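You operate a simulated robot arm through the tools that you are given. There is no shell and no other tool.

Carry out the task below with a simulated robot arm. There is one attempt and no reset: what you move stays moved.

JOB
Measure rice and dal into the mixing bowl as the recipe card says.
Fine: use the measuring cup and put it back; both lids go back on; spill nothing. Set down upright: measuring cup.

The check looks at the end state, three seconds after you hand in, the way a careful person would. Anything else that was tipped, shoved, dropped, spilled or broken makes it a failure. Lids that push on must go on centred and level and be pressed home; caps that screw on are set level and turned clockwise until they are tight.

ROBOT AND FRAMES
A 6-joint arm with a two-finger parallel gripper, fixed in place. Base frame: the origin is on the floor under the middle of its stand, x ahead of it, y to its left, z up; the work surface is at about z = 0.82. Readings come in m, degrees, newtons and seconds.
With the tool pointing down near the work surface it reaches from about 0.34 to 0.76 m from the base axis. Its first joint turns from -66.0 to 66.0 degrees. Payload 2.45 kg.
The tool frame sits at the grasp point between the pads (the TCP): z along the fingers, y along the line on which they close. The tips reach 0.024 m beyond it. Largest opening 0.068 m; finger width 0.017, thickness 0.01; the body of the gripper, 0.04 by 0.07 m, starts 0.041 m behind the TCP.
Orientation is that of the tool frame in the base frame, as a unit quaternion [w, x, y, z]. With the fingers straight down and closing along the base's y, the tool's x points along the base's -x, its y along +y and its z along -z.

CONTROLS
- The arm moves only by the tool jog_arm. Its argument "rows" is text: rows parted by semicolons, each of 6 numbers parted by spaces: the shift along the tool's x, y, z in units of 40 mm (1.0 is 40 mm), then the turn, a rotation vector about the tool's x, y, z in units of 6 degrees (1.0 is 6 degrees). In form: tx ty tz wx wy wz; .... A call has 1 to 20 rows; each row shifts and turns the commanded pose from where the row before left it, along the tool's axes as they then stand. "hand" is the finger opening in m, from 0 to 0.068, set as the call begins (left out, the last holds). A call with a number of a shift or a turn outside -1 to 1 is refused whole. A row lasts 0.2 s, in which the tool goes at most 0.05 m and 8.6 degrees; a call with a longer step from one row to the next is refused whole, and so is a gripper value outside its range. A pose out of reach is approached as far as the arm can. The call stops where the force on the tool passes 40 N (or 10 N more than at its start, if that is more) or the arm is blocked; 0.2 s more then pass. The fingers move at their own pace (about 0.108 m/s each) and stop on an object; they squeeze with about 21 N. The grip force told is the motor's: it shows also when the fingers shut on nothing. Time passes only in rows, and 0.2 s behind the last, so rows that do not move let the fingers close. It gives the time, the measured TCP pose, the force on the tool (base axes), the opening and the grip force at its end, in the units of the frame above (readings bear some noise), with the torque about the TCP (base axes, N m) and any sound that the robot's microphone picked up.
- Cameras (640 x 400 px; columns grow to the right, rows downward): "scene" is fixed at [0.1581, 0.4248, 1.4427]; the picture's right is [-0.68, -0.74, 0.00], its down [-0.56, 0.52, -0.64] and it looks along [0.47, -0.43, -0.77] (base axes); focal length 232 px, centre (320, 200). "wrist" rides on the gripper at [0.084, 0.011, -0.075] in the tool frame; the picture's right is [-0.13, 0.99, 0.00], its down [-0.60, -0.08, -0.79] and it looks along [-0.79, -0.10, 0.61] (tool axes); focal length 251 px, centre (320, 200). There is no depth. A picture from a camera that has moved, and an enlarged one, comes with that camera's place and axes in the base frame and with its lens. The place of the scene camera against the robot may be out by one fixed shift of up to 0.012 m in any direction.
- grab_frame(camera): a new picture of that camera. No time passes.
- zoom(camera, box): a new picture of the part [left, top, right, bottom] of that camera's present view, enlarged. No time passes.
- finish_job(): hands the job in; it is judged then, once.

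Places have to be worked out from the pictures, the camera data and where the tool is seen. Open the gripper and draw the arm clear of the work before you hand the job in, unless the task says otherwise.

The tools are called after "Request:" as name(argument=value, ...) on one line, values as JSON. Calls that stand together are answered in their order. jog_arm: Moves the arm, as the interface text tells. Its arguments: {"type":"object","properties":{"rows":{"type":"string"},"hand":{"type":"number"}},"required":["rows"]} The other tools are called the same way: grab_frame (camera) takes a picture; zoom (camera, box) takes an enlarged picture of a part of a camera's view; finish_job () hands the job in.

At the start:

```text
t: 0.0
tool_pos: [0.4568, 0.0912, 1.1962]
ee_rot: [0.0, 0.0, 1.0, 0.0]
wrist_force: [-1.2, -0.4, 0.3]
wrist_torque: [0.0, -0.01, 0.0]
grip_width: 0.068
finger_force: 0.0
```

scene: 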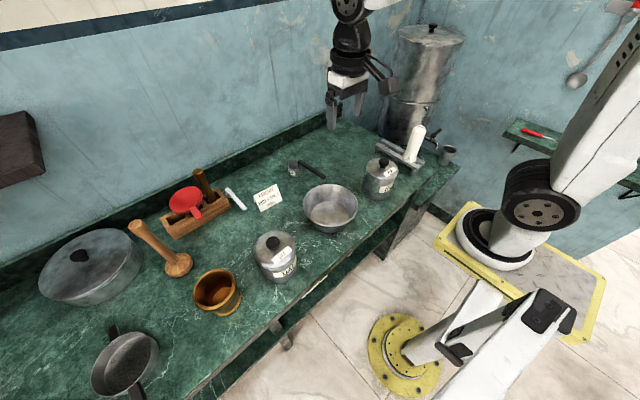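
wrist: 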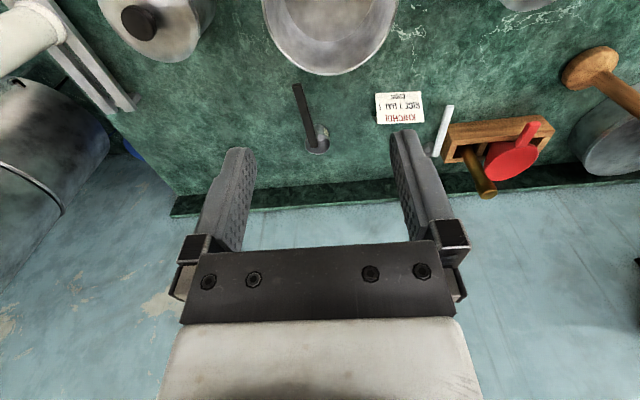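

I'll start by looking closely at the recipe card, the canisters and the measuring cup, without moving anything.

Request:
zoom(camera="scene", box=[240, 170, 300, 220])

Request:
zoom(camera="scene", box=[240, 140, 420, 290])

Request:
zoom(camera="wrist", box=[280, 70, 440, 170])

```text
8.00 times, centred on (270, 195) of scene
camera zoom: at [0.1581, 0.4248, 1.4427], right [-0.68, -0.74, 0.0], down [-0.56, 0.52, -0.64], along [0.47, -0.43, -0.77], focal length 1854 px, centre (720, 240)
```

zoom: 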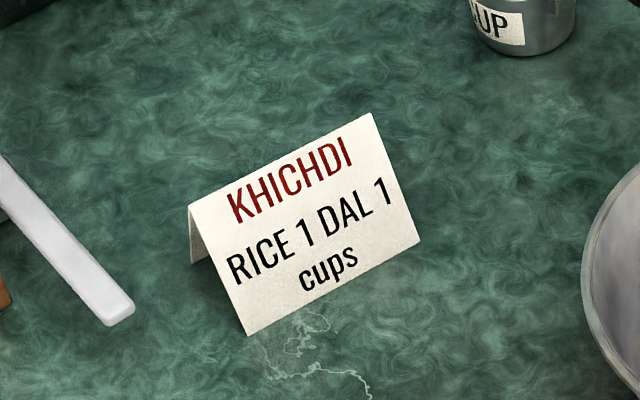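

```text
2.67 times, centred on (330, 215) of scene
camera zoom: at [0.1581, 0.4248, 1.4427], right [-0.68, -0.74, 0.0], down [-0.56, 0.52, -0.64], along [0.47, -0.43, -0.77], focal length 618 px, centre (293, 160)
```

zoom: 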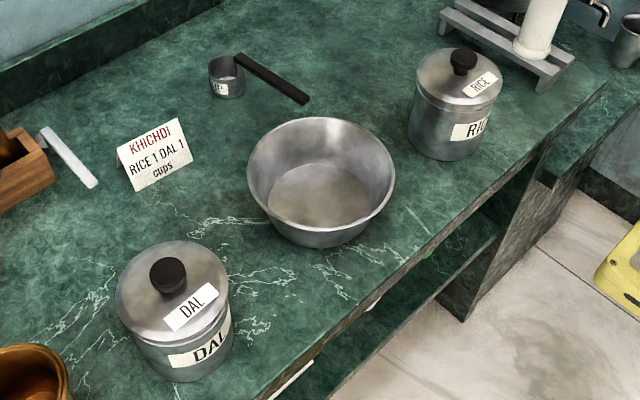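

```text
4.00 times, centred on (360, 120) of wrist
camera zoom: at [0.3731, 0.1021, 1.273], right [0.13, 0.99, 0.0], down [0.6, -0.08, 0.79], along [0.79, -0.1, -0.61], focal length 1006 px, centre (160, 520)
```

zoom: 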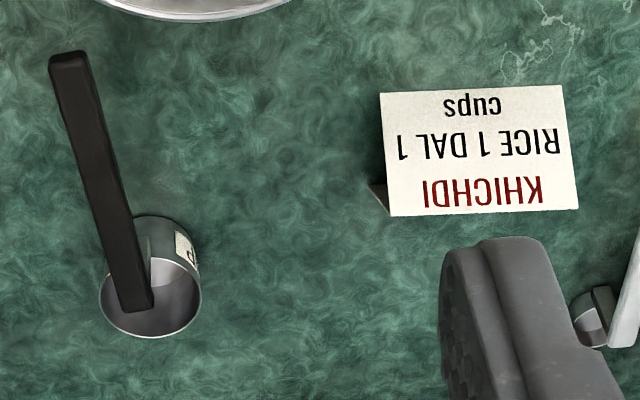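

The card calls for rice 1 cup and dal 1 cup. Next I'll zoom in on the cup, both canisters, the bowl and the surroundings to see their shapes.

Request:
zoom(camera="scene", box=[275, 145, 339, 185])

Request:
zoom(camera="scene", box=[340, 140, 420, 210])

Request:
zoom(camera="scene", box=[235, 220, 315, 290])

Request:
zoom(camera="scene", box=[160, 150, 270, 250])

Request:
zoom(camera="scene", box=[290, 170, 370, 240])

```text
10.00 times, centred on (307, 165) of scene
camera zoom: at [0.1581, 0.4248, 1.4427], right [-0.68, -0.74, 0.0], down [-0.56, 0.52, -0.64], along [0.47, -0.43, -0.77], focal length 2317 px, centre (450, 550)
```

zoom: 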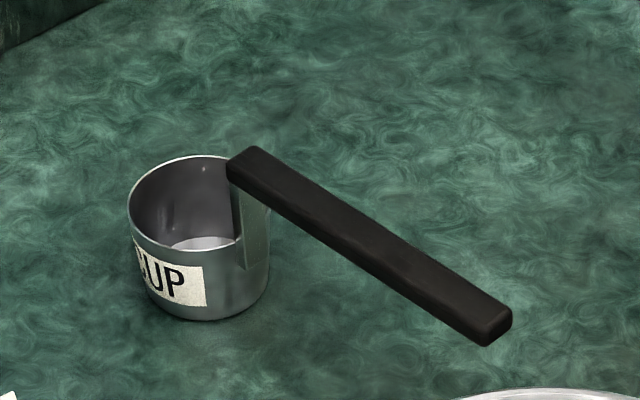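

```text
5.71 times, centred on (380, 175) of scene
camera zoom: at [0.1581, 0.4248, 1.4427], right [-0.68, -0.74, 0.0], down [-0.56, 0.52, -0.64], along [0.47, -0.43, -0.77], focal length 1324 px, centre (-23, 343)
```

zoom: 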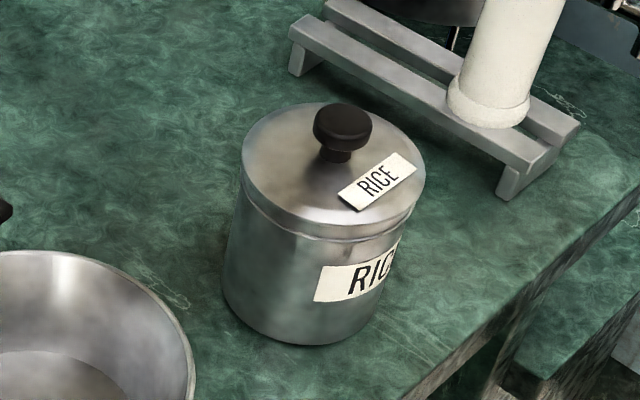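

```text
5.71 times, centred on (275, 255) of scene
camera zoom: at [0.1581, 0.4248, 1.4427], right [-0.68, -0.74, 0.0], down [-0.56, 0.52, -0.64], along [0.47, -0.43, -0.77], focal length 1324 px, centre (577, -114)
```

zoom: 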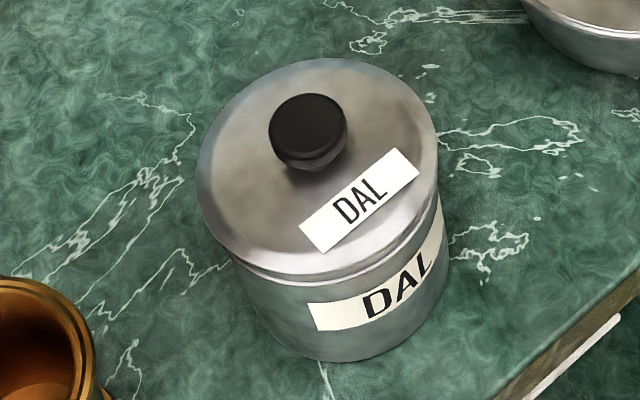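

```text
4.00 times, centred on (215, 200) of scene
camera zoom: at [0.1581, 0.4248, 1.4427], right [-0.68, -0.74, 0.0], down [-0.56, 0.52, -0.64], along [0.47, -0.43, -0.77], focal length 927 px, centre (740, 200)
```

zoom: 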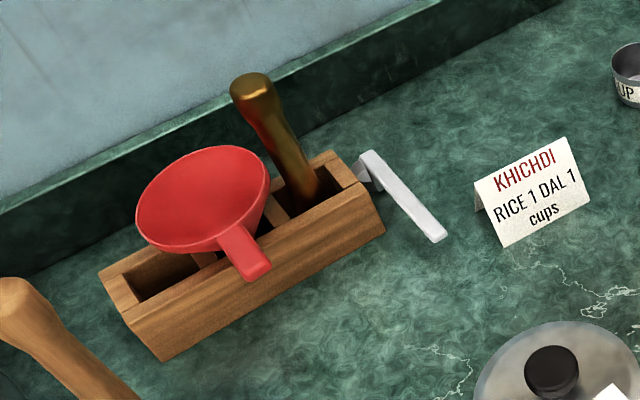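

```text
5.71 times, centred on (330, 205) of scene
camera zoom: at [0.1581, 0.4248, 1.4427], right [-0.68, -0.74, 0.0], down [-0.56, 0.52, -0.64], along [0.47, -0.43, -0.77], focal length 1324 px, centre (263, 171)
```

zoom: 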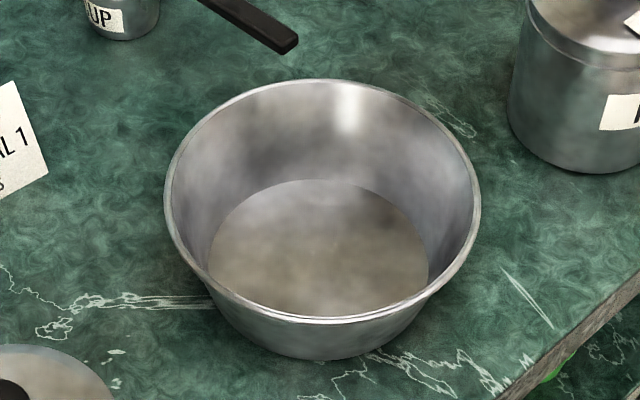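

The cup has a raised black handle pointing roughly along base −x at about z 0.90. I'll move the wrist camera over the rice canister and tilt it down to measure positions accurately.

Request:
jog_arm(rows="0.9 -0.9 0 0 0 0; 0.9 -0.9 0 0 0 0; 0 -0.9 0 0 1 0; 0 -0.9 0 0 1 0; 0 -0.9 0 0 1 0; 0 0 0 0 1 0; 0 0 0 0 0 0", hand=0.068)

Request:
grab_frame(camera="wrist")

Request:
grab_frame(camera="scene")

```text
refused: row 1 steps farther than a row can; nothing moved
```

```text
taken
camera wrist: at [0.3731, 0.1021, 1.273], right [0.13, 0.99, 0.0], down [0.6, -0.08, 0.79], along [0.79, -0.1, -0.61], focal length 251 px, centre (320, 200)
```

wrist: 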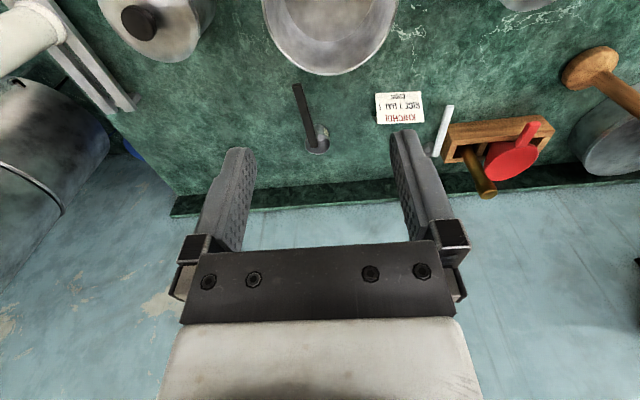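

```text
taken
```

scene: 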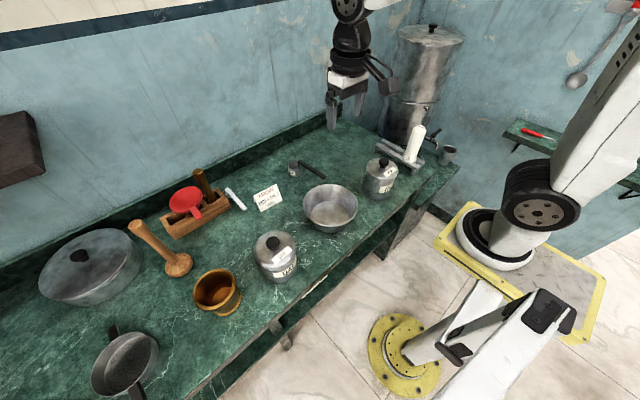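

That call was refused because the combined step exceeded 0.05 m per row. I'll use smaller diagonal steps for the same viewing move.

Request:
jog_arm(rows="0.8 -0.8 0 0 0 0; 0.8 -0.8 0 0 0 0; 0 -0.9 0 0 1 0; 0 -0.9 0 0 1 0; 0 -0.9 0 0 1 0; 0 0 0 0 1 0; 0 0 0 0 0 0", hand=0.068)

Request:
grab_frame(camera="wrist")

Request:
grab_frame(camera="scene")

```text
t: 1.6
tool_pos: [0.3939, -0.0826, 1.1974]
ee_rot: [-0.209, -0.001, 0.978, 0.0]
wrist_force: [0.0, 0.1, -0.2]
wrist_torque: [0.0, 0.0, -0.01]
grip_width: 0.0681
finger_force: 0.1
```

```text
taken
camera wrist: at [0.3476, -0.0704, 1.3012], right [0.12, 0.99, -0.05], down [0.88, -0.08, 0.48], along [0.47, -0.1, -0.88], focal length 251 px, centre (320, 200)
```

wrist: 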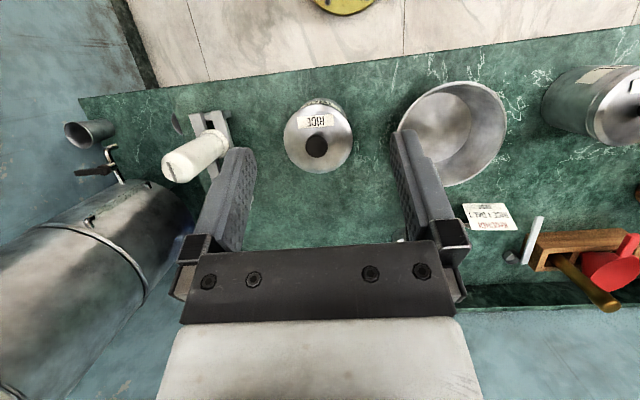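

```text
taken
```

scene: 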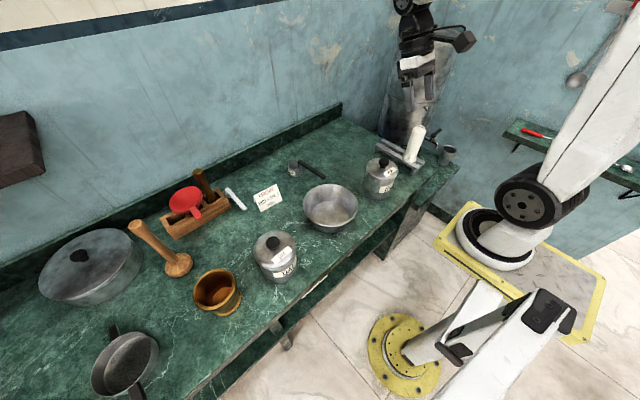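

The overhead view puts the rice lid and knob near (0.445, −0.103). I'll zoom in to refine the knob and see the items around it.

Request:
zoom(camera="wrist", box=[268, 90, 368, 180])

Request:
zoom(camera="wrist", box=[60, 90, 260, 215])

Request:
zoom(camera="wrist", box=[390, 60, 640, 320])

```text
4.44 times, centred on (318, 135) of wrist
camera zoom: at [0.3476, -0.0704, 1.3012], right [0.12, 0.99, -0.05], down [0.88, -0.08, 0.48], along [0.47, -0.1, -0.88], focal length 1118 px, centre (329, 489)
```

zoom: 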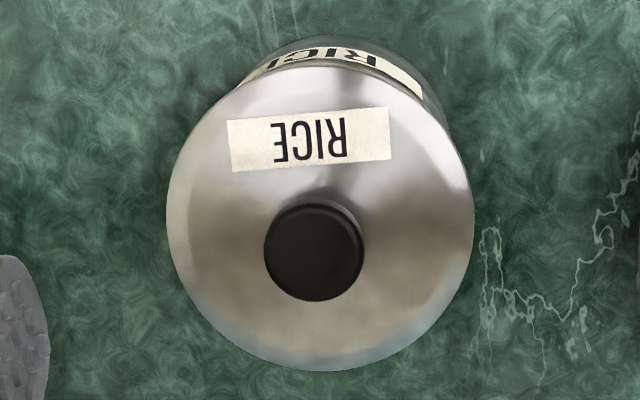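

```text
3.20 times, centred on (160, 152) of wrist
camera zoom: at [0.3476, -0.0704, 1.3012], right [0.12, 0.99, -0.05], down [0.88, -0.08, 0.48], along [0.47, -0.1, -0.88], focal length 805 px, centre (832, 352)
```

zoom: 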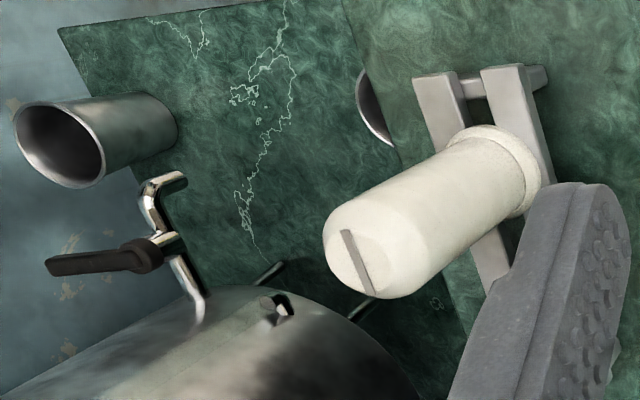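

```text
1.54 times, centred on (515, 190) of wrist
camera zoom: at [0.3476, -0.0704, 1.3012], right [0.12, 0.99, -0.05], down [0.88, -0.08, 0.48], along [0.47, -0.1, -0.88], focal length 387 px, centre (20, 215)
```

zoom: 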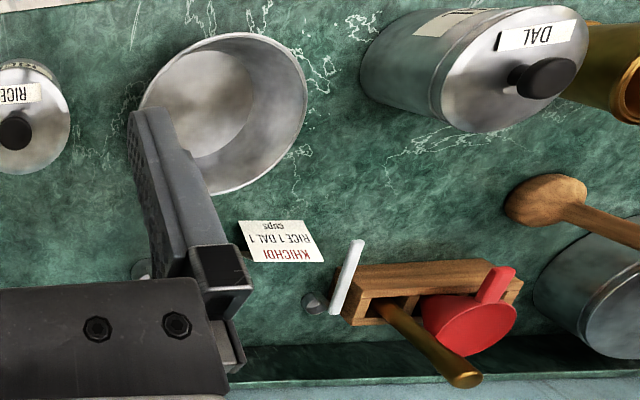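

The knob head is about 31 mm wide and sits near (0.445, −0.103). I'll straighten the tool and hover above it to check alignment.

Request:
jog_arm(rows="0 0 0 0 -1 0; 0 0 0 0 -1 0; 0 0 0 0 -1 0; 0 0 0 0 -1 0; -0.64 -0.25 0.5 0 0 0; -0.64 -0.25 0.5 0 0 0; 0 0 0.8 0 0 0; 0 0 0.8 0 0 0; 0 0 0.65 0 0 0; 0 0 0 0 0 0")

Request:
grab_frame(camera="wrist")

Request:
zoom(camera="scene", box=[330, 90, 450, 215])

```text
t: 3.8
tool_pos: [0.4434, -0.1007, 1.0662]
ee_rot: [0.0, 0.0, 1.0, 0.0]
wrist_force: [0.4, 0.5, 0.0]
wrist_torque: [-0.04, 0.04, 0.0]
grip_width: 0.068
finger_force: 0.0
```

```text
taken
camera wrist: at [0.3607, -0.0893, 1.1423], right [0.13, 0.99, 0.0], down [0.6, -0.08, 0.79], along [0.79, -0.1, -0.61], focal length 251 px, centre (320, 200)
```

wrist: 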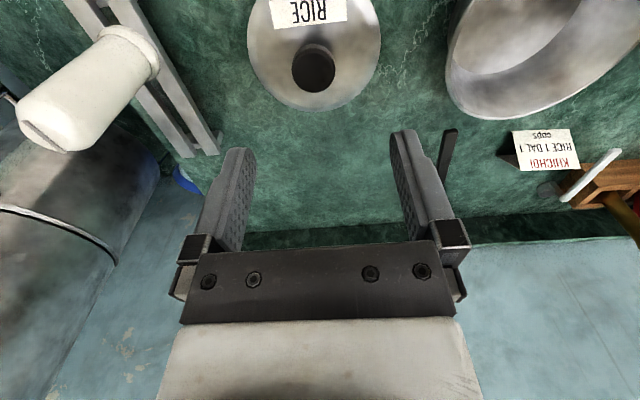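

```text
3.20 times, centred on (390, 152) of scene
camera zoom: at [0.1581, 0.4248, 1.4427], right [-0.68, -0.74, 0.0], down [-0.56, 0.52, -0.64], along [0.47, -0.43, -0.77], focal length 741 px, centre (96, 352)
```

zoom: 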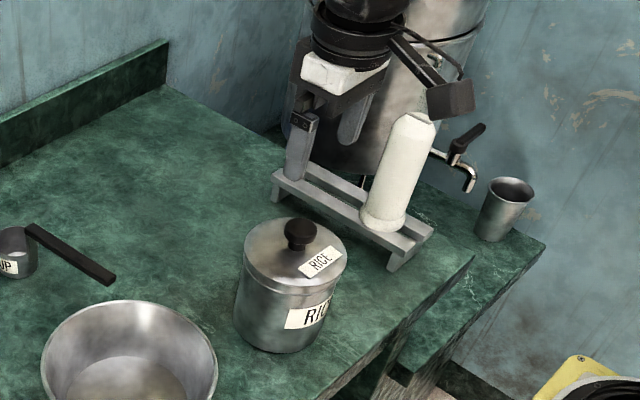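

Triangulating from the two wrist views puts the knob near (0.452, −0.107, ~0.94). I'll zoom from the current pose to refine that.

Request:
zoom(camera="wrist", box=[240, 0, 390, 110])

Request:
zoom(camera="scene", box=[350, 145, 410, 205])

```text
3.64 times, centred on (315, 55) of wrist
camera zoom: at [0.3607, -0.0893, 1.1423], right [0.13, 0.99, 0.0], down [0.6, -0.08, 0.79], along [0.79, -0.1, -0.61], focal length 914 px, centre (338, 727)
```

zoom: 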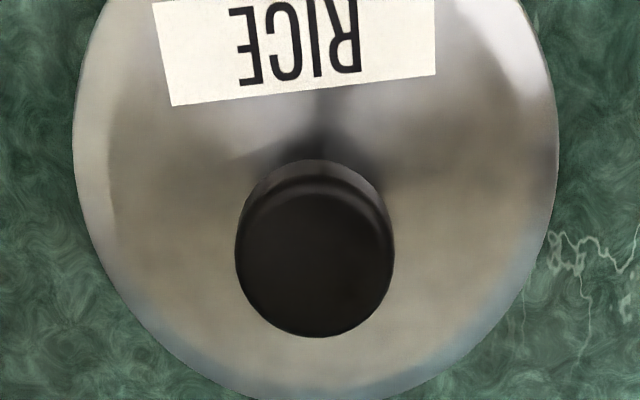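

```text
6.67 times, centred on (380, 175) of scene
camera zoom: at [0.1581, 0.4248, 1.4427], right [-0.68, -0.74, 0.0], down [-0.56, 0.52, -0.64], along [0.47, -0.43, -0.77], focal length 1545 px, centre (-80, 367)
```

zoom: 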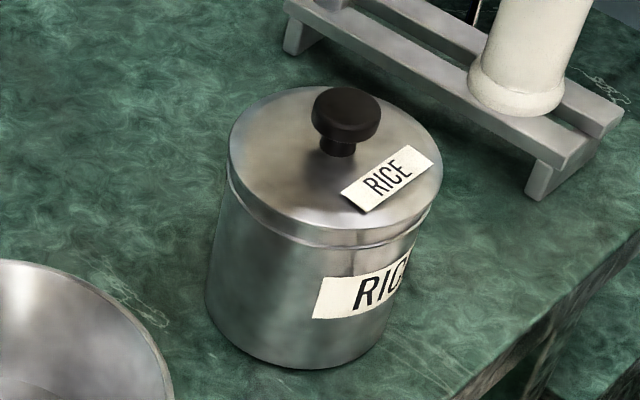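

The knob top refines to about (0.447, −0.1055, 0.958). I'll descend over it, stopping slightly high to check.

Request:
jog_arm(rows="-0.09 -0.12 0.5 0 0 0; 0 0 0.7 0 0 0; 0 0 0.7 0 0 0; 0 0 0.4 0 0 0; 0 0 0 0 0 0")

Request:
grab_frame(camera="wrist")

Request:
zoom(camera="scene", box=[340, 130, 420, 210])

```text
t: 5.0
tool_pos: [0.4493, -0.1076, 0.9732]
ee_rot: [0.0, 0.0, 1.0, 0.0]
wrist_force: [-0.1, -0.5, -0.1]
wrist_torque: [-0.05, -0.01, 0.0]
grip_width: 0.0681
finger_force: 0.1
```

```text
taken
camera wrist: at [0.3641, -0.0952, 1.051], right [0.13, 0.99, 0.0], down [0.6, -0.08, 0.79], along [0.79, -0.1, -0.61], focal length 251 px, centre (320, 200)
```

wrist: 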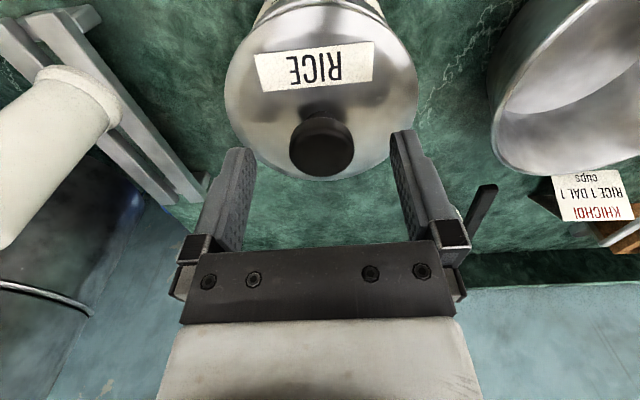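

```text
5.00 times, centred on (380, 170) of scene
camera zoom: at [0.1581, 0.4248, 1.4427], right [-0.68, -0.74, 0.0], down [-0.56, 0.52, -0.64], along [0.47, -0.43, -0.77], focal length 1158 px, centre (20, 350)
```

zoom: 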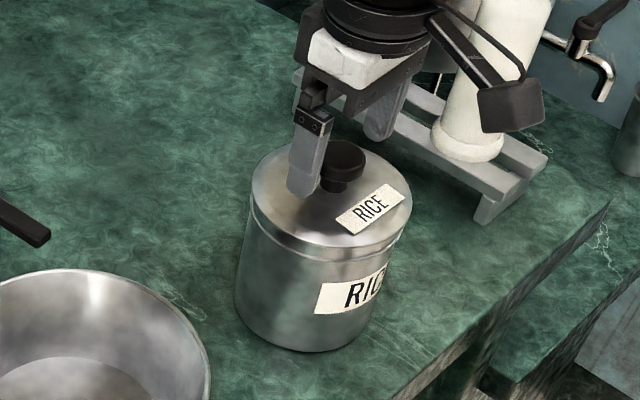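

The fingers straddle the knob, which may be a few millimetres nearer the robot than the TCP. I'll zoom to measure before descending.

Request:
zoom(camera="wrist", box=[260, 90, 380, 190])

```text
4.00 times, centred on (320, 140) of wrist
camera zoom: at [0.3641, -0.0952, 1.051], right [0.13, 0.99, 0.0], down [0.6, -0.08, 0.79], along [0.79, -0.1, -0.61], focal length 1006 px, centre (320, 440)
```

zoom: 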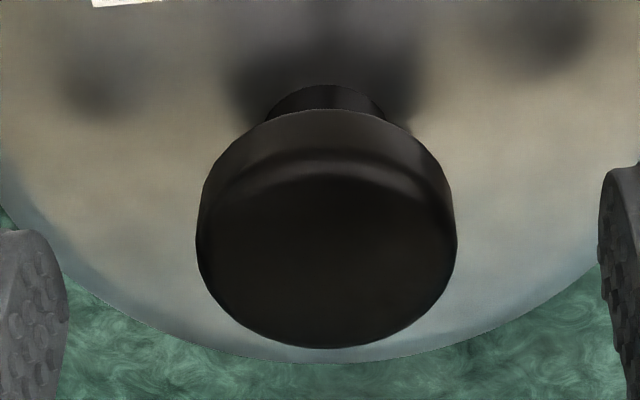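

The knob top is about 16 mm below the TCP and 3 mm toward the robot. I'll correct for that, descend, close on it and read the result.

Request:
jog_arm(rows="0.08 0.02 0.2 0 0 0; 0 0 0.18 0 0 0; 0 0 0 0 0 0")

Request:
jog_arm(rows="0 0 0 0 0 0; 0 0 0 0 0 0; 0 0 0 0 0 0; 0 0 0 0 0 0", hand=0.0)

Request:
zoom(camera="scene", box=[340, 130, 420, 210])

Request:
zoom(camera="wrist", box=[220, 60, 420, 200])

```text
t: 5.8
tool_pos: [0.4448, -0.1043, 0.9588]
ee_rot: [0.0, 0.001, 1.0, 0.0]
wrist_force: [0.1, -0.1, 0.1]
wrist_torque: [0.03, -0.02, -0.02]
grip_width: 0.068
finger_force: 0.1
```

```text
t: 6.8
tool_pos: [0.4458, -0.1058, 0.9591]
ee_rot: [0.0, 0.001, 1.0, 0.0]
wrist_force: [-0.2, -0.3, 0.1]
wrist_torque: [0.02, -0.02, 0.01]
grip_width: 0.0309
finger_force: 20.9
heard: snap
```

```text
5.00 times, centred on (380, 170) of scene
camera zoom: at [0.1581, 0.4248, 1.4427], right [-0.68, -0.74, 0.0], down [-0.56, 0.52, -0.64], along [0.47, -0.43, -0.77], focal length 1158 px, centre (20, 350)
```

zoom: 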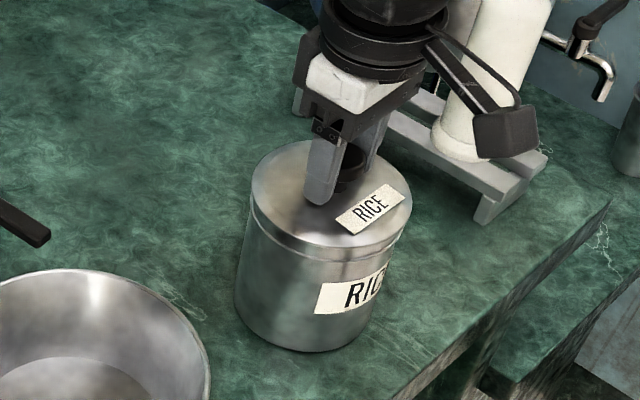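

```text
2.86 times, centred on (320, 130) of wrist
camera zoom: at [0.361, -0.0942, 1.036], right [0.13, 0.99, 0.0], down [0.6, -0.08, 0.79], along [0.79, -0.1, -0.61], focal length 718 px, centre (320, 400)
```

zoom: 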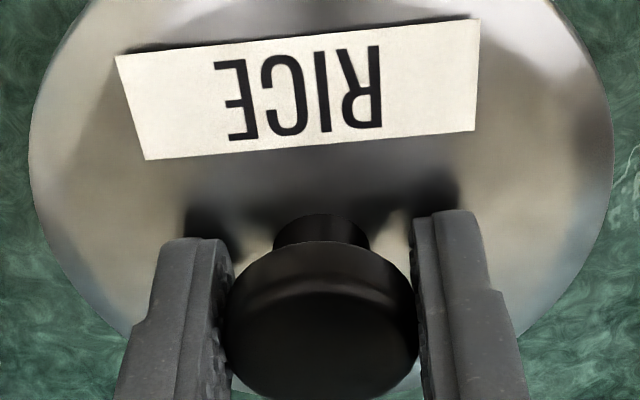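

Both fingers hold the knob with a 31 mm opening. I'll pull straight up slowly and watch the force, to see whether the lid lifts freely or is tight.

Request:
jog_arm(rows="0 0 -0.05 0 0 0; 0 0 -0.1 0 0 0; 0 0 0 0 0 0")

Request:
zoom(camera="scene", box=[340, 130, 420, 210])

```text
t: 7.6
tool_pos: [0.4454, -0.1051, 0.9657]
ee_rot: [0.0, 0.0, 1.0, 0.0]
wrist_force: [0.2, -0.3, -0.3]
wrist_torque: [0.01, -0.02, 0.02]
grip_width: 0.0309
finger_force: 20.6
```

```text
5.00 times, centred on (380, 170) of scene
camera zoom: at [0.1581, 0.4248, 1.4427], right [-0.68, -0.74, 0.0], down [-0.56, 0.52, -0.64], along [0.47, -0.43, -0.77], focal length 1158 px, centre (20, 350)
```

zoom: 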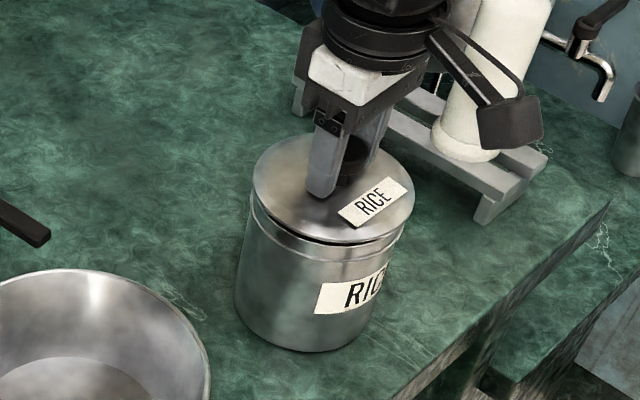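

The lid is rising freely with a gap visible and almost no force. I'll lift it clear and look inside.

Request:
jog_arm(rows="0 0 -0.3 0 0 0; 0 0 -0.5 0 0 0; 0 0 -0.8 0 0 0; 0 0 -0.8 0 0 0; 0 0 0 0 0 0")

Request:
zoom(camera="scene", box=[340, 110, 430, 210])

Request:
grab_frame(camera="wrist")

```text
t: 8.8
tool_pos: [0.4452, -0.1039, 1.0607]
ee_rot: [0.0, 0.001, 1.0, -0.001]
wrist_force: [-0.3, -0.2, -0.4]
wrist_torque: [-0.04, 0.04, 0.02]
grip_width: 0.0311
finger_force: 21.1
```

```text
4.00 times, centred on (385, 160) of scene
camera zoom: at [0.1581, 0.4248, 1.4427], right [-0.68, -0.74, 0.0], down [-0.56, 0.52, -0.64], along [0.47, -0.43, -0.77], focal length 927 px, centre (60, 360)
```

zoom: 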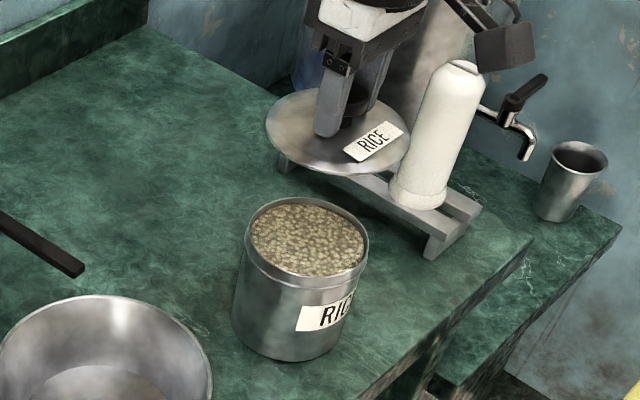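

```text
taken
camera wrist: at [0.3609, -0.0936, 1.1387], right [0.13, 0.99, 0.0], down [0.6, -0.08, 0.79], along [0.79, -0.1, -0.61], focal length 251 px, centre (320, 200)
```

wrist: 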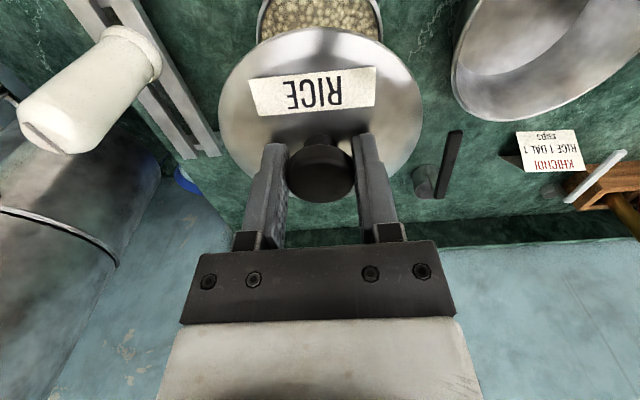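

The rice fill sits close to the canister rim, which helps for dipping. I'll carry the lid to the clear table area near (0.60, −0.13) and hover it above the surface.

Request:
jog_arm(rows="-0.78 -0.13 0 0 0 0; -0.78 -0.13 0 0 0 0; -0.78 -0.13 0 0 0 0; -0.78 -0.13 0 0 0 0; -0.78 -0.13 0 0 0 0; 0 0 0.8 0 0 0; 0 0 0.8 0 0 0; 0 0 0.8 0 0 0; 0 0 0.8 0 0 0; 0 0 0.7 0 0 0; 0 0 0 0 0 0")

Request:
zoom(camera="scene", box=[290, 110, 430, 210])

Request:
grab_frame(camera="wrist")

```text
t: 11.2
tool_pos: [0.6002, -0.1311, 0.9048]
ee_rot: [0.0, 0.0, 1.0, 0.0]
wrist_force: [0.0, 0.5, -0.5]
wrist_torque: [-0.04, 0.01, -0.02]
grip_width: 0.0309
finger_force: 20.7
```

```text
4.00 times, centred on (360, 160) of scene
camera zoom: at [0.1581, 0.4248, 1.4427], right [-0.68, -0.74, 0.0], down [-0.56, 0.52, -0.64], along [0.47, -0.43, -0.77], focal length 927 px, centre (160, 360)
```

zoom: 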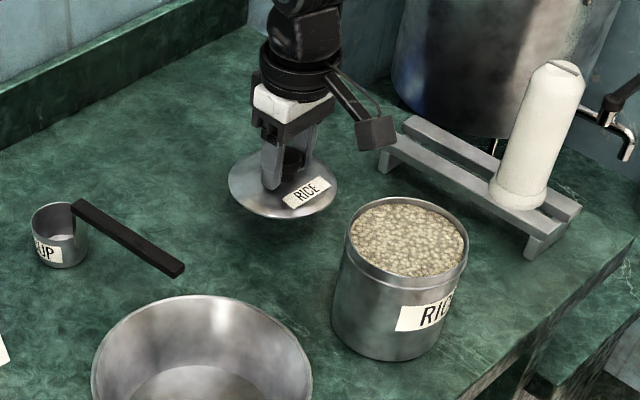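

```text
taken
camera wrist: at [0.517, -0.1201, 0.9813], right [0.13, 0.99, 0.0], down [0.6, -0.08, 0.79], along [0.79, -0.1, -0.61], focal length 251 px, centre (320, 200)
```

wrist: 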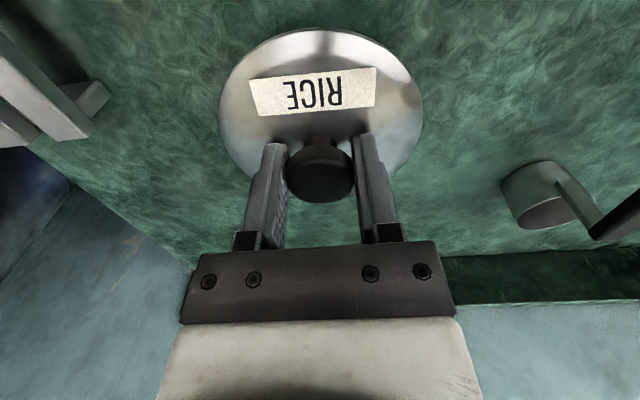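

The lid hovers clear of everything with the TCP near 0.906. I'll lower it in small steps and watch for contact force.

Request:
jog_arm(rows="0 0 0.25 0 0 0; 0 0 0.25 0 0 0; 0 0 0 0 0 0")

Request:
zoom(camera="scene", box=[320, 130, 370, 180])

```text
t: 12.0
tool_pos: [0.6008, -0.1308, 0.8848]
ee_rot: [0.0, 0.0, 1.0, 0.001]
wrist_force: [-0.4, 0.4, -0.2]
wrist_torque: [0.01, -0.02, 0.0]
grip_width: 0.0311
finger_force: 21.1
```

```text
8.00 times, centred on (345, 155) of scene
camera zoom: at [0.1581, 0.4248, 1.4427], right [-0.68, -0.74, 0.0], down [-0.56, 0.52, -0.64], along [0.47, -0.43, -0.77], focal length 1854 px, centre (120, 560)
```

zoom: 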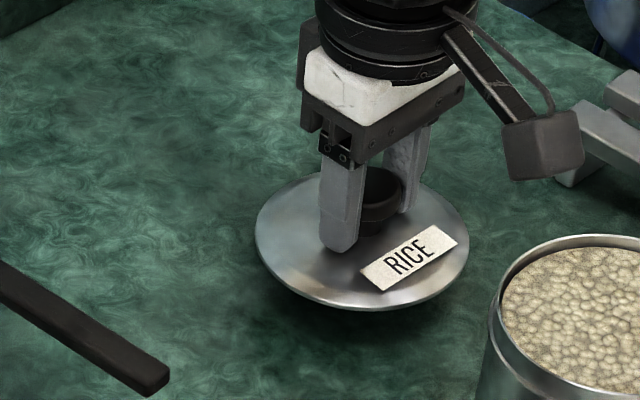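

The shadow shows the lid is still above the table with no contact. I'll keep lowering in fine steps.

Request:
jog_arm(rows="0 0 0.1 0 0 0; 0 0 0.1 0 0 0; 0 0 0.1 0 0 0; 0 0 0 0 0 0")

Request:
zoom(camera="scene", box=[320, 130, 370, 180])

```text
t: 13.0
tool_pos: [0.601, -0.1319, 0.8738]
ee_rot: [0.0, 0.0, 1.0, 0.0]
wrist_force: [0.2, 0.0, -1.6]
wrist_torque: [-0.03, 0.02, -0.01]
grip_width: 0.0311
finger_force: 20.8
```

```text
8.00 times, centred on (345, 155) of scene
camera zoom: at [0.1581, 0.4248, 1.4427], right [-0.68, -0.74, 0.0], down [-0.56, 0.52, -0.64], along [0.47, -0.43, -0.77], focal length 1854 px, centre (120, 560)
```

zoom: 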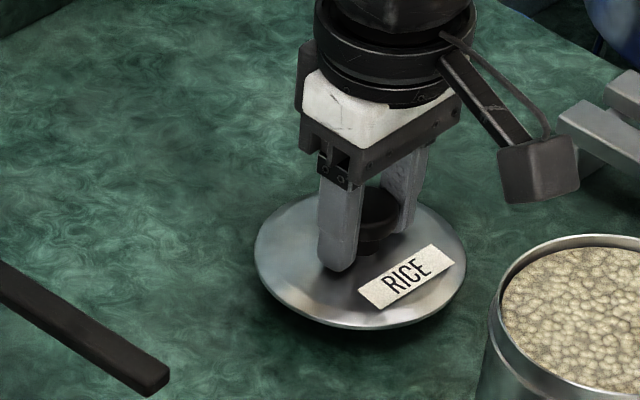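

Fz moved a little to −1.6 N, which may be first contact. I'll lower a couple more millimetres and compare.

Request:
jog_arm(rows="0 0 0.05 0 0 0; 0 0 0 0 0 0; 0 0 0 0 0 0")

Request:
jog_arm(rows="0 0 0.05 0 0 0; 0 0 0 0 0 0; 0 0 0 0 0 0")

Request:
zoom(camera="scene", box=[320, 130, 370, 180])

```text
t: 13.8
tool_pos: [0.6, -0.1319, 0.8719]
ee_rot: [0.0, 0.0, 1.0, 0.0]
wrist_force: [0.3, 0.6, -1.5]
wrist_torque: [0.02, 0.01, 0.0]
grip_width: 0.0309
finger_force: 20.6
```

```text
t: 14.6
tool_pos: [0.6016, -0.1313, 0.8693]
ee_rot: [0.0, 0.0, 1.0, 0.0]
wrist_force: [0.1, 0.3, -0.8]
wrist_torque: [0.01, 0.02, -0.01]
grip_width: 0.0309
finger_force: 20.7
```

```text
8.00 times, centred on (345, 155) of scene
camera zoom: at [0.1581, 0.4248, 1.4427], right [-0.68, -0.74, 0.0], down [-0.56, 0.52, -0.64], along [0.47, -0.43, -0.77], focal length 1854 px, centre (120, 560)
```

zoom: 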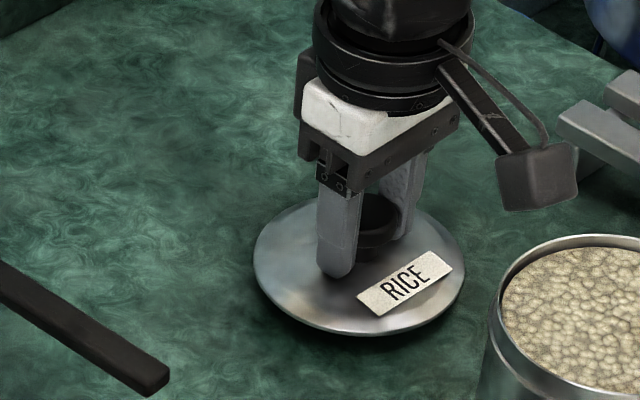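

There's no clear contact yet at TCP 0.87. I'll continue in 2 mm steps.

Request:
jog_arm(rows="0 0 0.05 0 0 0; 0 0 0 0 0 0; 0 0 0 0 0 0")

Request:
jog_arm(rows="0 0 0.05 0 0 0; 0 0 0 0 0 0; 0 0 0 0 0 0")

Request:
zoom(camera="scene", box=[320, 130, 370, 180])

```text
t: 15.4
tool_pos: [0.6002, -0.1322, 0.867]
ee_rot: [-0.001, -0.001, 1.0, 0.001]
wrist_force: [0.4, 1.0, 0.4]
wrist_torque: [0.01, 0.0, 0.02]
grip_width: 0.0308
finger_force: 20.9
```

```text
t: 16.2
tool_pos: [0.6008, -0.1312, 0.8645]
ee_rot: [0.0, 0.0, 1.0, -0.001]
wrist_force: [1.1, 1.2, 0.0]
wrist_torque: [-0.03, -0.01, -0.01]
grip_width: 0.0307
finger_force: 21.5
```

```text
8.00 times, centred on (345, 155) of scene
camera zoom: at [0.1581, 0.4248, 1.4427], right [-0.68, -0.74, 0.0], down [-0.56, 0.52, -0.64], along [0.47, -0.43, -0.77], focal length 1854 px, centre (120, 560)
```

zoom: 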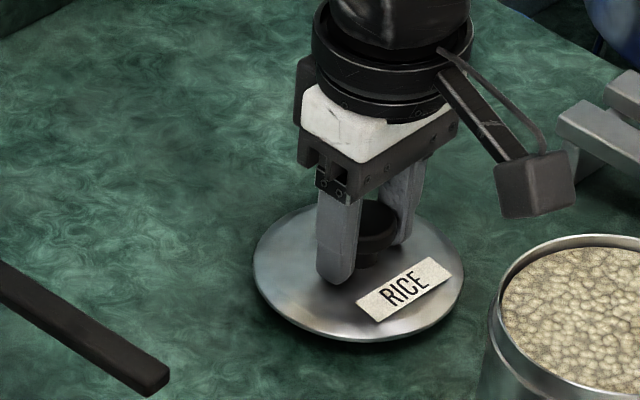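

The lid is still moving with the gripper. I'll go lower in fine steps.

Request:
jog_arm(rows="0 0 0.05 0 0 0; 0 0 0 0 0 0; 0 0 0 0 0 0")

Request:
jog_arm(rows="0 0 0.05 0 0 0; 0 0 0 0 0 0; 0 0 0 0 0 0")

Request:
zoom(camera="scene", box=[320, 130, 370, 180])

```text
t: 17.0
tool_pos: [0.6003, -0.1309, 0.863]
ee_rot: [0.0, 0.0, 1.0, 0.0]
wrist_force: [-0.1, -0.1, -0.4]
wrist_torque: [0.05, -0.01, 0.0]
grip_width: 0.0308
finger_force: 20.9
```

```text
t: 17.8
tool_pos: [0.6, -0.1315, 0.8605]
ee_rot: [0.0, -0.001, 1.0, 0.0]
wrist_force: [-0.7, 0.0, 0.9]
wrist_torque: [0.0, 0.03, -0.01]
grip_width: 0.0311
finger_force: 21.3
```

```text
8.00 times, centred on (345, 155) of scene
camera zoom: at [0.1581, 0.4248, 1.4427], right [-0.68, -0.74, 0.0], down [-0.56, 0.52, -0.64], along [0.47, -0.43, -0.77], focal length 1854 px, centre (120, 560)
```

zoom: 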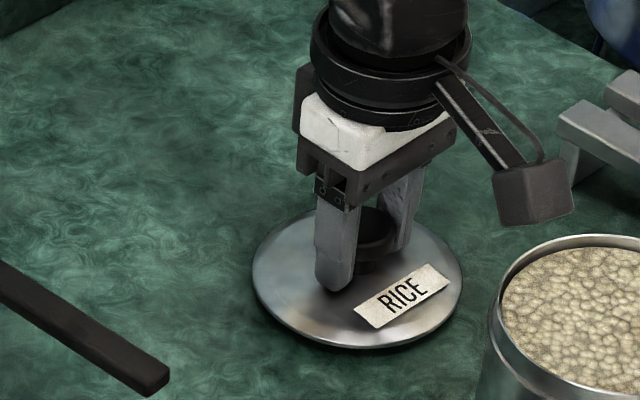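

The lid is still descending freely. I'll take two more fine steps.

Request:
jog_arm(rows="0 0 0.05 0 0 0; 0 0 0 0 0 0; 0 0 0 0 0 0")

Request:
jog_arm(rows="0 0 0.05 0 0 0; 0 0 0 0 0 0; 0 0 0 0 0 0")

Request:
zoom(camera="scene", box=[320, 130, 370, 180])

```text
t: 18.6
tool_pos: [0.6001, -0.1306, 0.8597]
ee_rot: [0.0, 0.0, 1.0, 0.0]
wrist_force: [-0.1, -0.2, -0.3]
wrist_torque: [0.0, -0.01, -0.02]
grip_width: 0.0307
finger_force: 20.6
```

```text
t: 19.4
tool_pos: [0.5986, -0.1316, 0.8569]
ee_rot: [0.0, -0.001, 1.0, 0.0]
wrist_force: [0.0, -0.9, -0.8]
wrist_torque: [0.03, -0.04, 0.02]
grip_width: 0.0311
finger_force: 21.2
```

```text
8.00 times, centred on (345, 155) of scene
camera zoom: at [0.1581, 0.4248, 1.4427], right [-0.68, -0.74, 0.0], down [-0.56, 0.52, -0.64], along [0.47, -0.43, -0.77], focal length 1854 px, centre (120, 560)
```

zoom: 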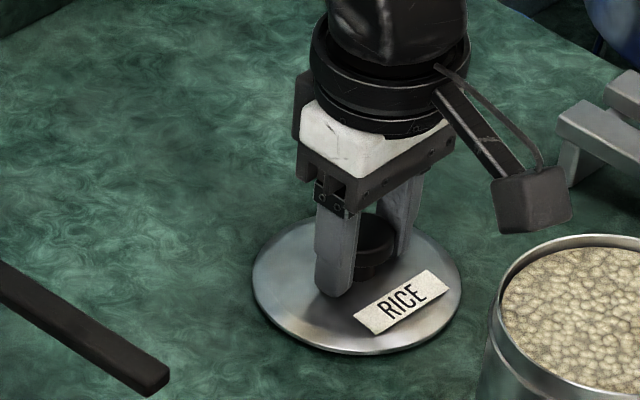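

Very close now, with the fingertips near z 0.833. I'll continue in 2 mm steps and check the force each time.

Request:
jog_arm(rows="0 0 0.05 0 0 0; 0 0 0 0 0 0; 0 0 0 0 0 0")

Request:
zoom(camera="scene", box=[330, 145, 360, 180])

Request:
zoom(camera="wrist", box=[200, 10, 440, 210])

```text
t: 20.2
tool_pos: [0.5996, -0.1303, 0.8551]
ee_rot: [0.001, 0.0, 1.0, 0.0]
wrist_force: [-0.6, 0.2, -0.4]
wrist_torque: [0.0, 0.0, -0.01]
grip_width: 0.0308
finger_force: 20.4
```

```text
11.43 times, centred on (345, 162) of scene
camera zoom: at [0.1581, 0.4248, 1.4427], right [-0.68, -0.74, 0.0], down [-0.56, 0.52, -0.64], along [0.47, -0.43, -0.77], focal length 2648 px, centre (34, 629)
```

zoom: 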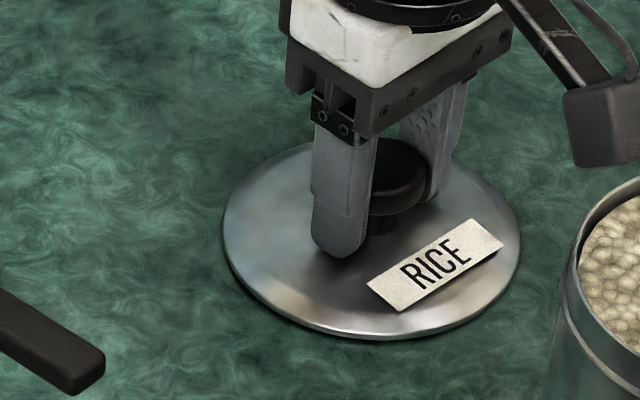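

```text
2.00 times, centred on (320, 110) of wrist
camera zoom: at [0.5166, -0.12, 0.9315], right [0.13, 0.99, 0.0], down [0.6, -0.08, 0.79], along [0.79, -0.1, -0.61], focal length 503 px, centre (320, 380)
```

zoom: 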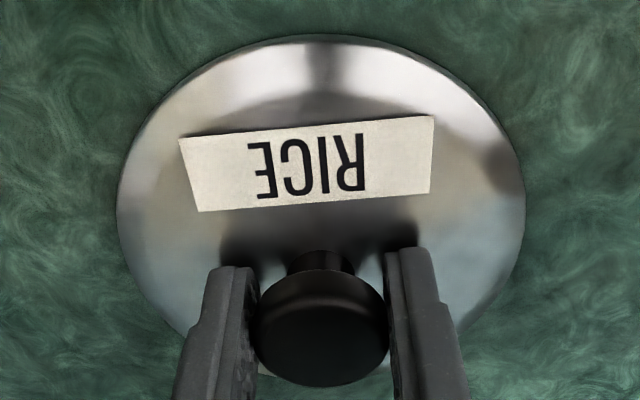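

The lid is nearly on the surface. I'll keep stepping down until the force rises.

Request:
jog_arm(rows="0 0 0.05 0 0 0; 0 0 0 0 0 0; 0 0 0 0 0 0")

Request:
jog_arm(rows="0 0 0.05 0 0 0; 0 0 0 0 0 0; 0 0 0 0 0 0")

Request:
zoom(camera="scene", box=[330, 145, 360, 180])

```text
t: 21.0
tool_pos: [0.6012, -0.131, 0.8543]
ee_rot: [0.001, 0.0, 1.0, 0.0]
wrist_force: [-4.5, 0.9, 12.9]
wrist_torque: [-0.01, 0.1, -0.01]
grip_width: 0.0312
finger_force: 20.7
```

```text
t: 21.8
tool_pos: [0.6005, -0.131, 0.8525]
ee_rot: [0.002, 0.0, 1.0, -0.001]
wrist_force: [-3.2, 0.9, 27.5]
wrist_torque: [0.08, -0.02, 0.06]
grip_width: 0.031
finger_force: 20.7
```

```text
11.43 times, centred on (345, 162) of scene
camera zoom: at [0.1575, 0.425, 1.4428], right [-0.68, -0.74, 0.0], down [-0.56, 0.52, -0.64], along [0.47, -0.43, -0.77], focal length 2648 px, centre (34, 629)
```

zoom: 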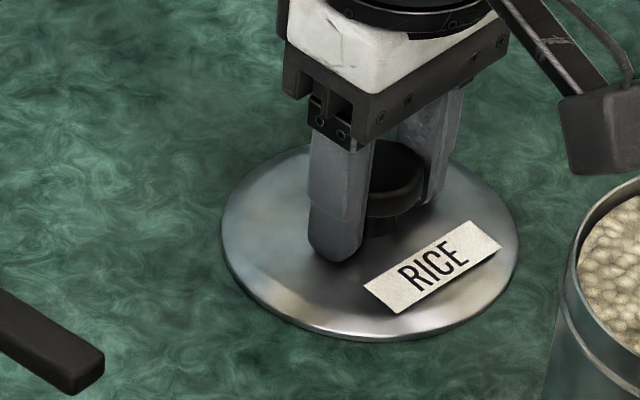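

Contact is confirmed at TCP ≈0.854. I'll back off slightly to relieve the load, open, and rise clear.

Request:
jog_arm(rows="0 0 -0.08 0 0 0; 0 0 0 0 0 0")

Request:
jog_arm(rows="0 0 0 0 0 0; 0 0 0 0 0 0; 0 0 0 0 0 0; 0 0 -0.3 0 0 0; 0 0 -0.6 0 0 0; 0 0 -1 0 0 0; 0 0 -1 0 0 0; 0 0 -1 0 0 0; 0 0 0 0 0 0", hand=0.068)

Request:
grab_frame(camera="wrist")

Request:
grab_frame(camera="scene")

```text
t: 22.4
tool_pos: [0.5993, -0.1305, 0.8537]
ee_rot: [-0.002, 0.0, 1.0, 0.001]
wrist_force: [1.7, 0.5, 1.5]
wrist_torque: [0.03, -0.15, -0.01]
grip_width: 0.0309
finger_force: 21.2
```

```text
t: 24.4
tool_pos: [0.6005, -0.131, 1.0102]
ee_rot: [0.0, 0.0, 1.0, 0.0]
wrist_force: [0.2, -0.1, -0.3]
wrist_torque: [-0.04, -0.02, 0.01]
grip_width: 0.0679
finger_force: 0.0
```

```text
taken
camera wrist: at [0.5165, -0.1199, 1.0867], right [0.13, 0.99, 0.0], down [0.6, -0.08, 0.79], along [0.79, -0.1, -0.61], focal length 251 px, centre (320, 200)
```

wrist: 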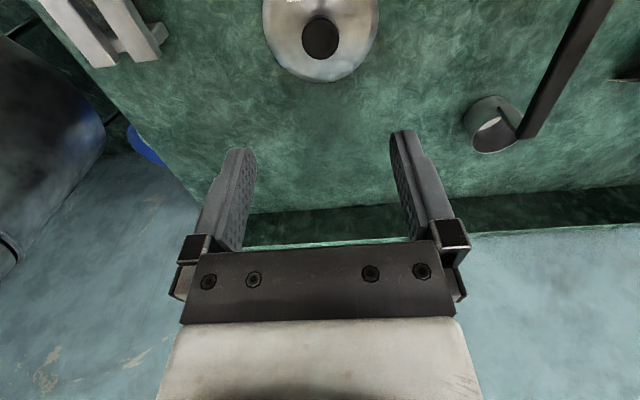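

```text
taken
```

scene: 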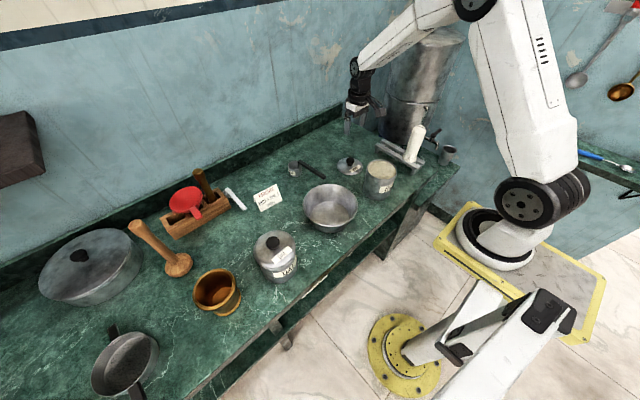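

The rice lid is resting flat and the rice is open. Next I'll travel over to look at the dal canister from above.

Request:
jog_arm(rows="0 0 -1 0 0 0; 0 0 -1 0 0 0; 0.36 0.8 0 0 0 0; 0.36 0.8 0 0 0 0; 0.36 0.8 0 0 0 0; 0.36 0.8 0 0 0 0; 0.36 0.8 0 0 0 0; 0.36 0.8 0 0 0 0; 0.36 0.8 0 0 0 0; 0.36 0.8 0 0 0 0; 0.36 0.8 0 0 0 0; 0.36 0.8 0 0 0 0; 0.36 0.8 0 0 0 0; 0.36 0.8 0 0 0 0; 0.36 0.8 0 0 0 0; 0.36 0.8 0 0 0 0; 0 0 0 0 0 0")

Request:
grab_frame(camera="wrist")

Request:
zoom(camera="wrist", box=[240, 0, 400, 110])

Request:
zoom(camera="scene", box=[240, 140, 420, 290])

```text
t: 28.0
tool_pos: [0.3969, 0.317, 1.0915]
ee_rot: [0.0, 0.0, 1.0, 0.0]
wrist_force: [-0.2, 0.1, 0.6]
wrist_torque: [0.03, -0.01, -0.01]
grip_width: 0.0681
finger_force: 0.0
```

```text
taken
camera wrist: at [0.3137, 0.3283, 1.1673], right [0.13, 0.99, 0.0], down [0.6, -0.08, 0.79], along [0.79, -0.1, -0.61], focal length 251 px, centre (320, 200)
```

wrist: 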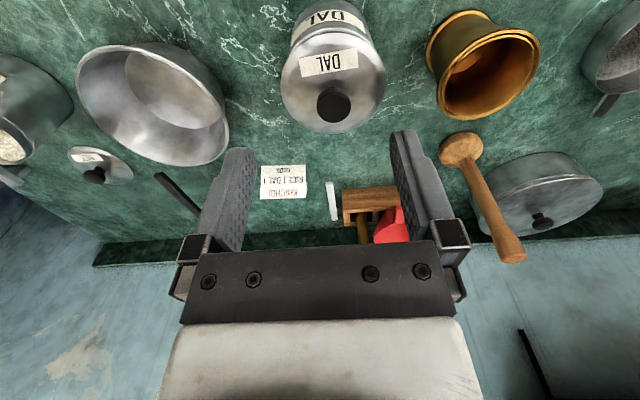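

```text
3.64 times, centred on (320, 55) of wrist
camera zoom: at [0.3137, 0.3283, 1.1673], right [0.13, 0.99, 0.0], down [0.6, -0.08, 0.79], along [0.79, -0.1, -0.61], focal length 914 px, centre (320, 727)
```

zoom: 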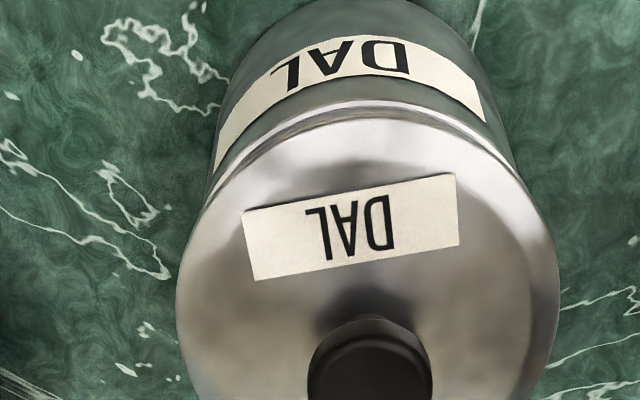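

```text
2.67 times, centred on (330, 215) of scene
camera zoom: at [0.1581, 0.4249, 1.4427], right [-0.68, -0.74, 0.0], down [-0.56, 0.52, -0.64], along [0.47, -0.43, -0.77], focal length 618 px, centre (293, 160)
```

zoom: 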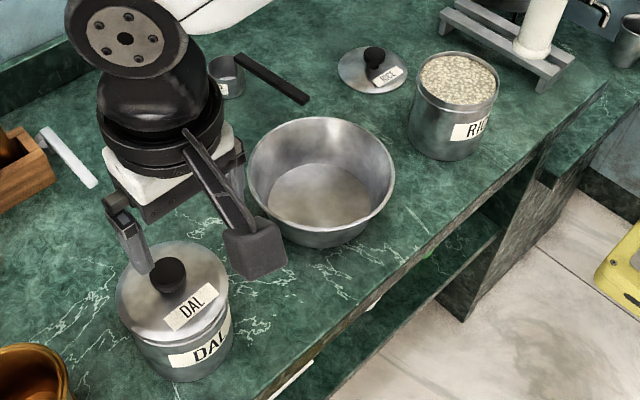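

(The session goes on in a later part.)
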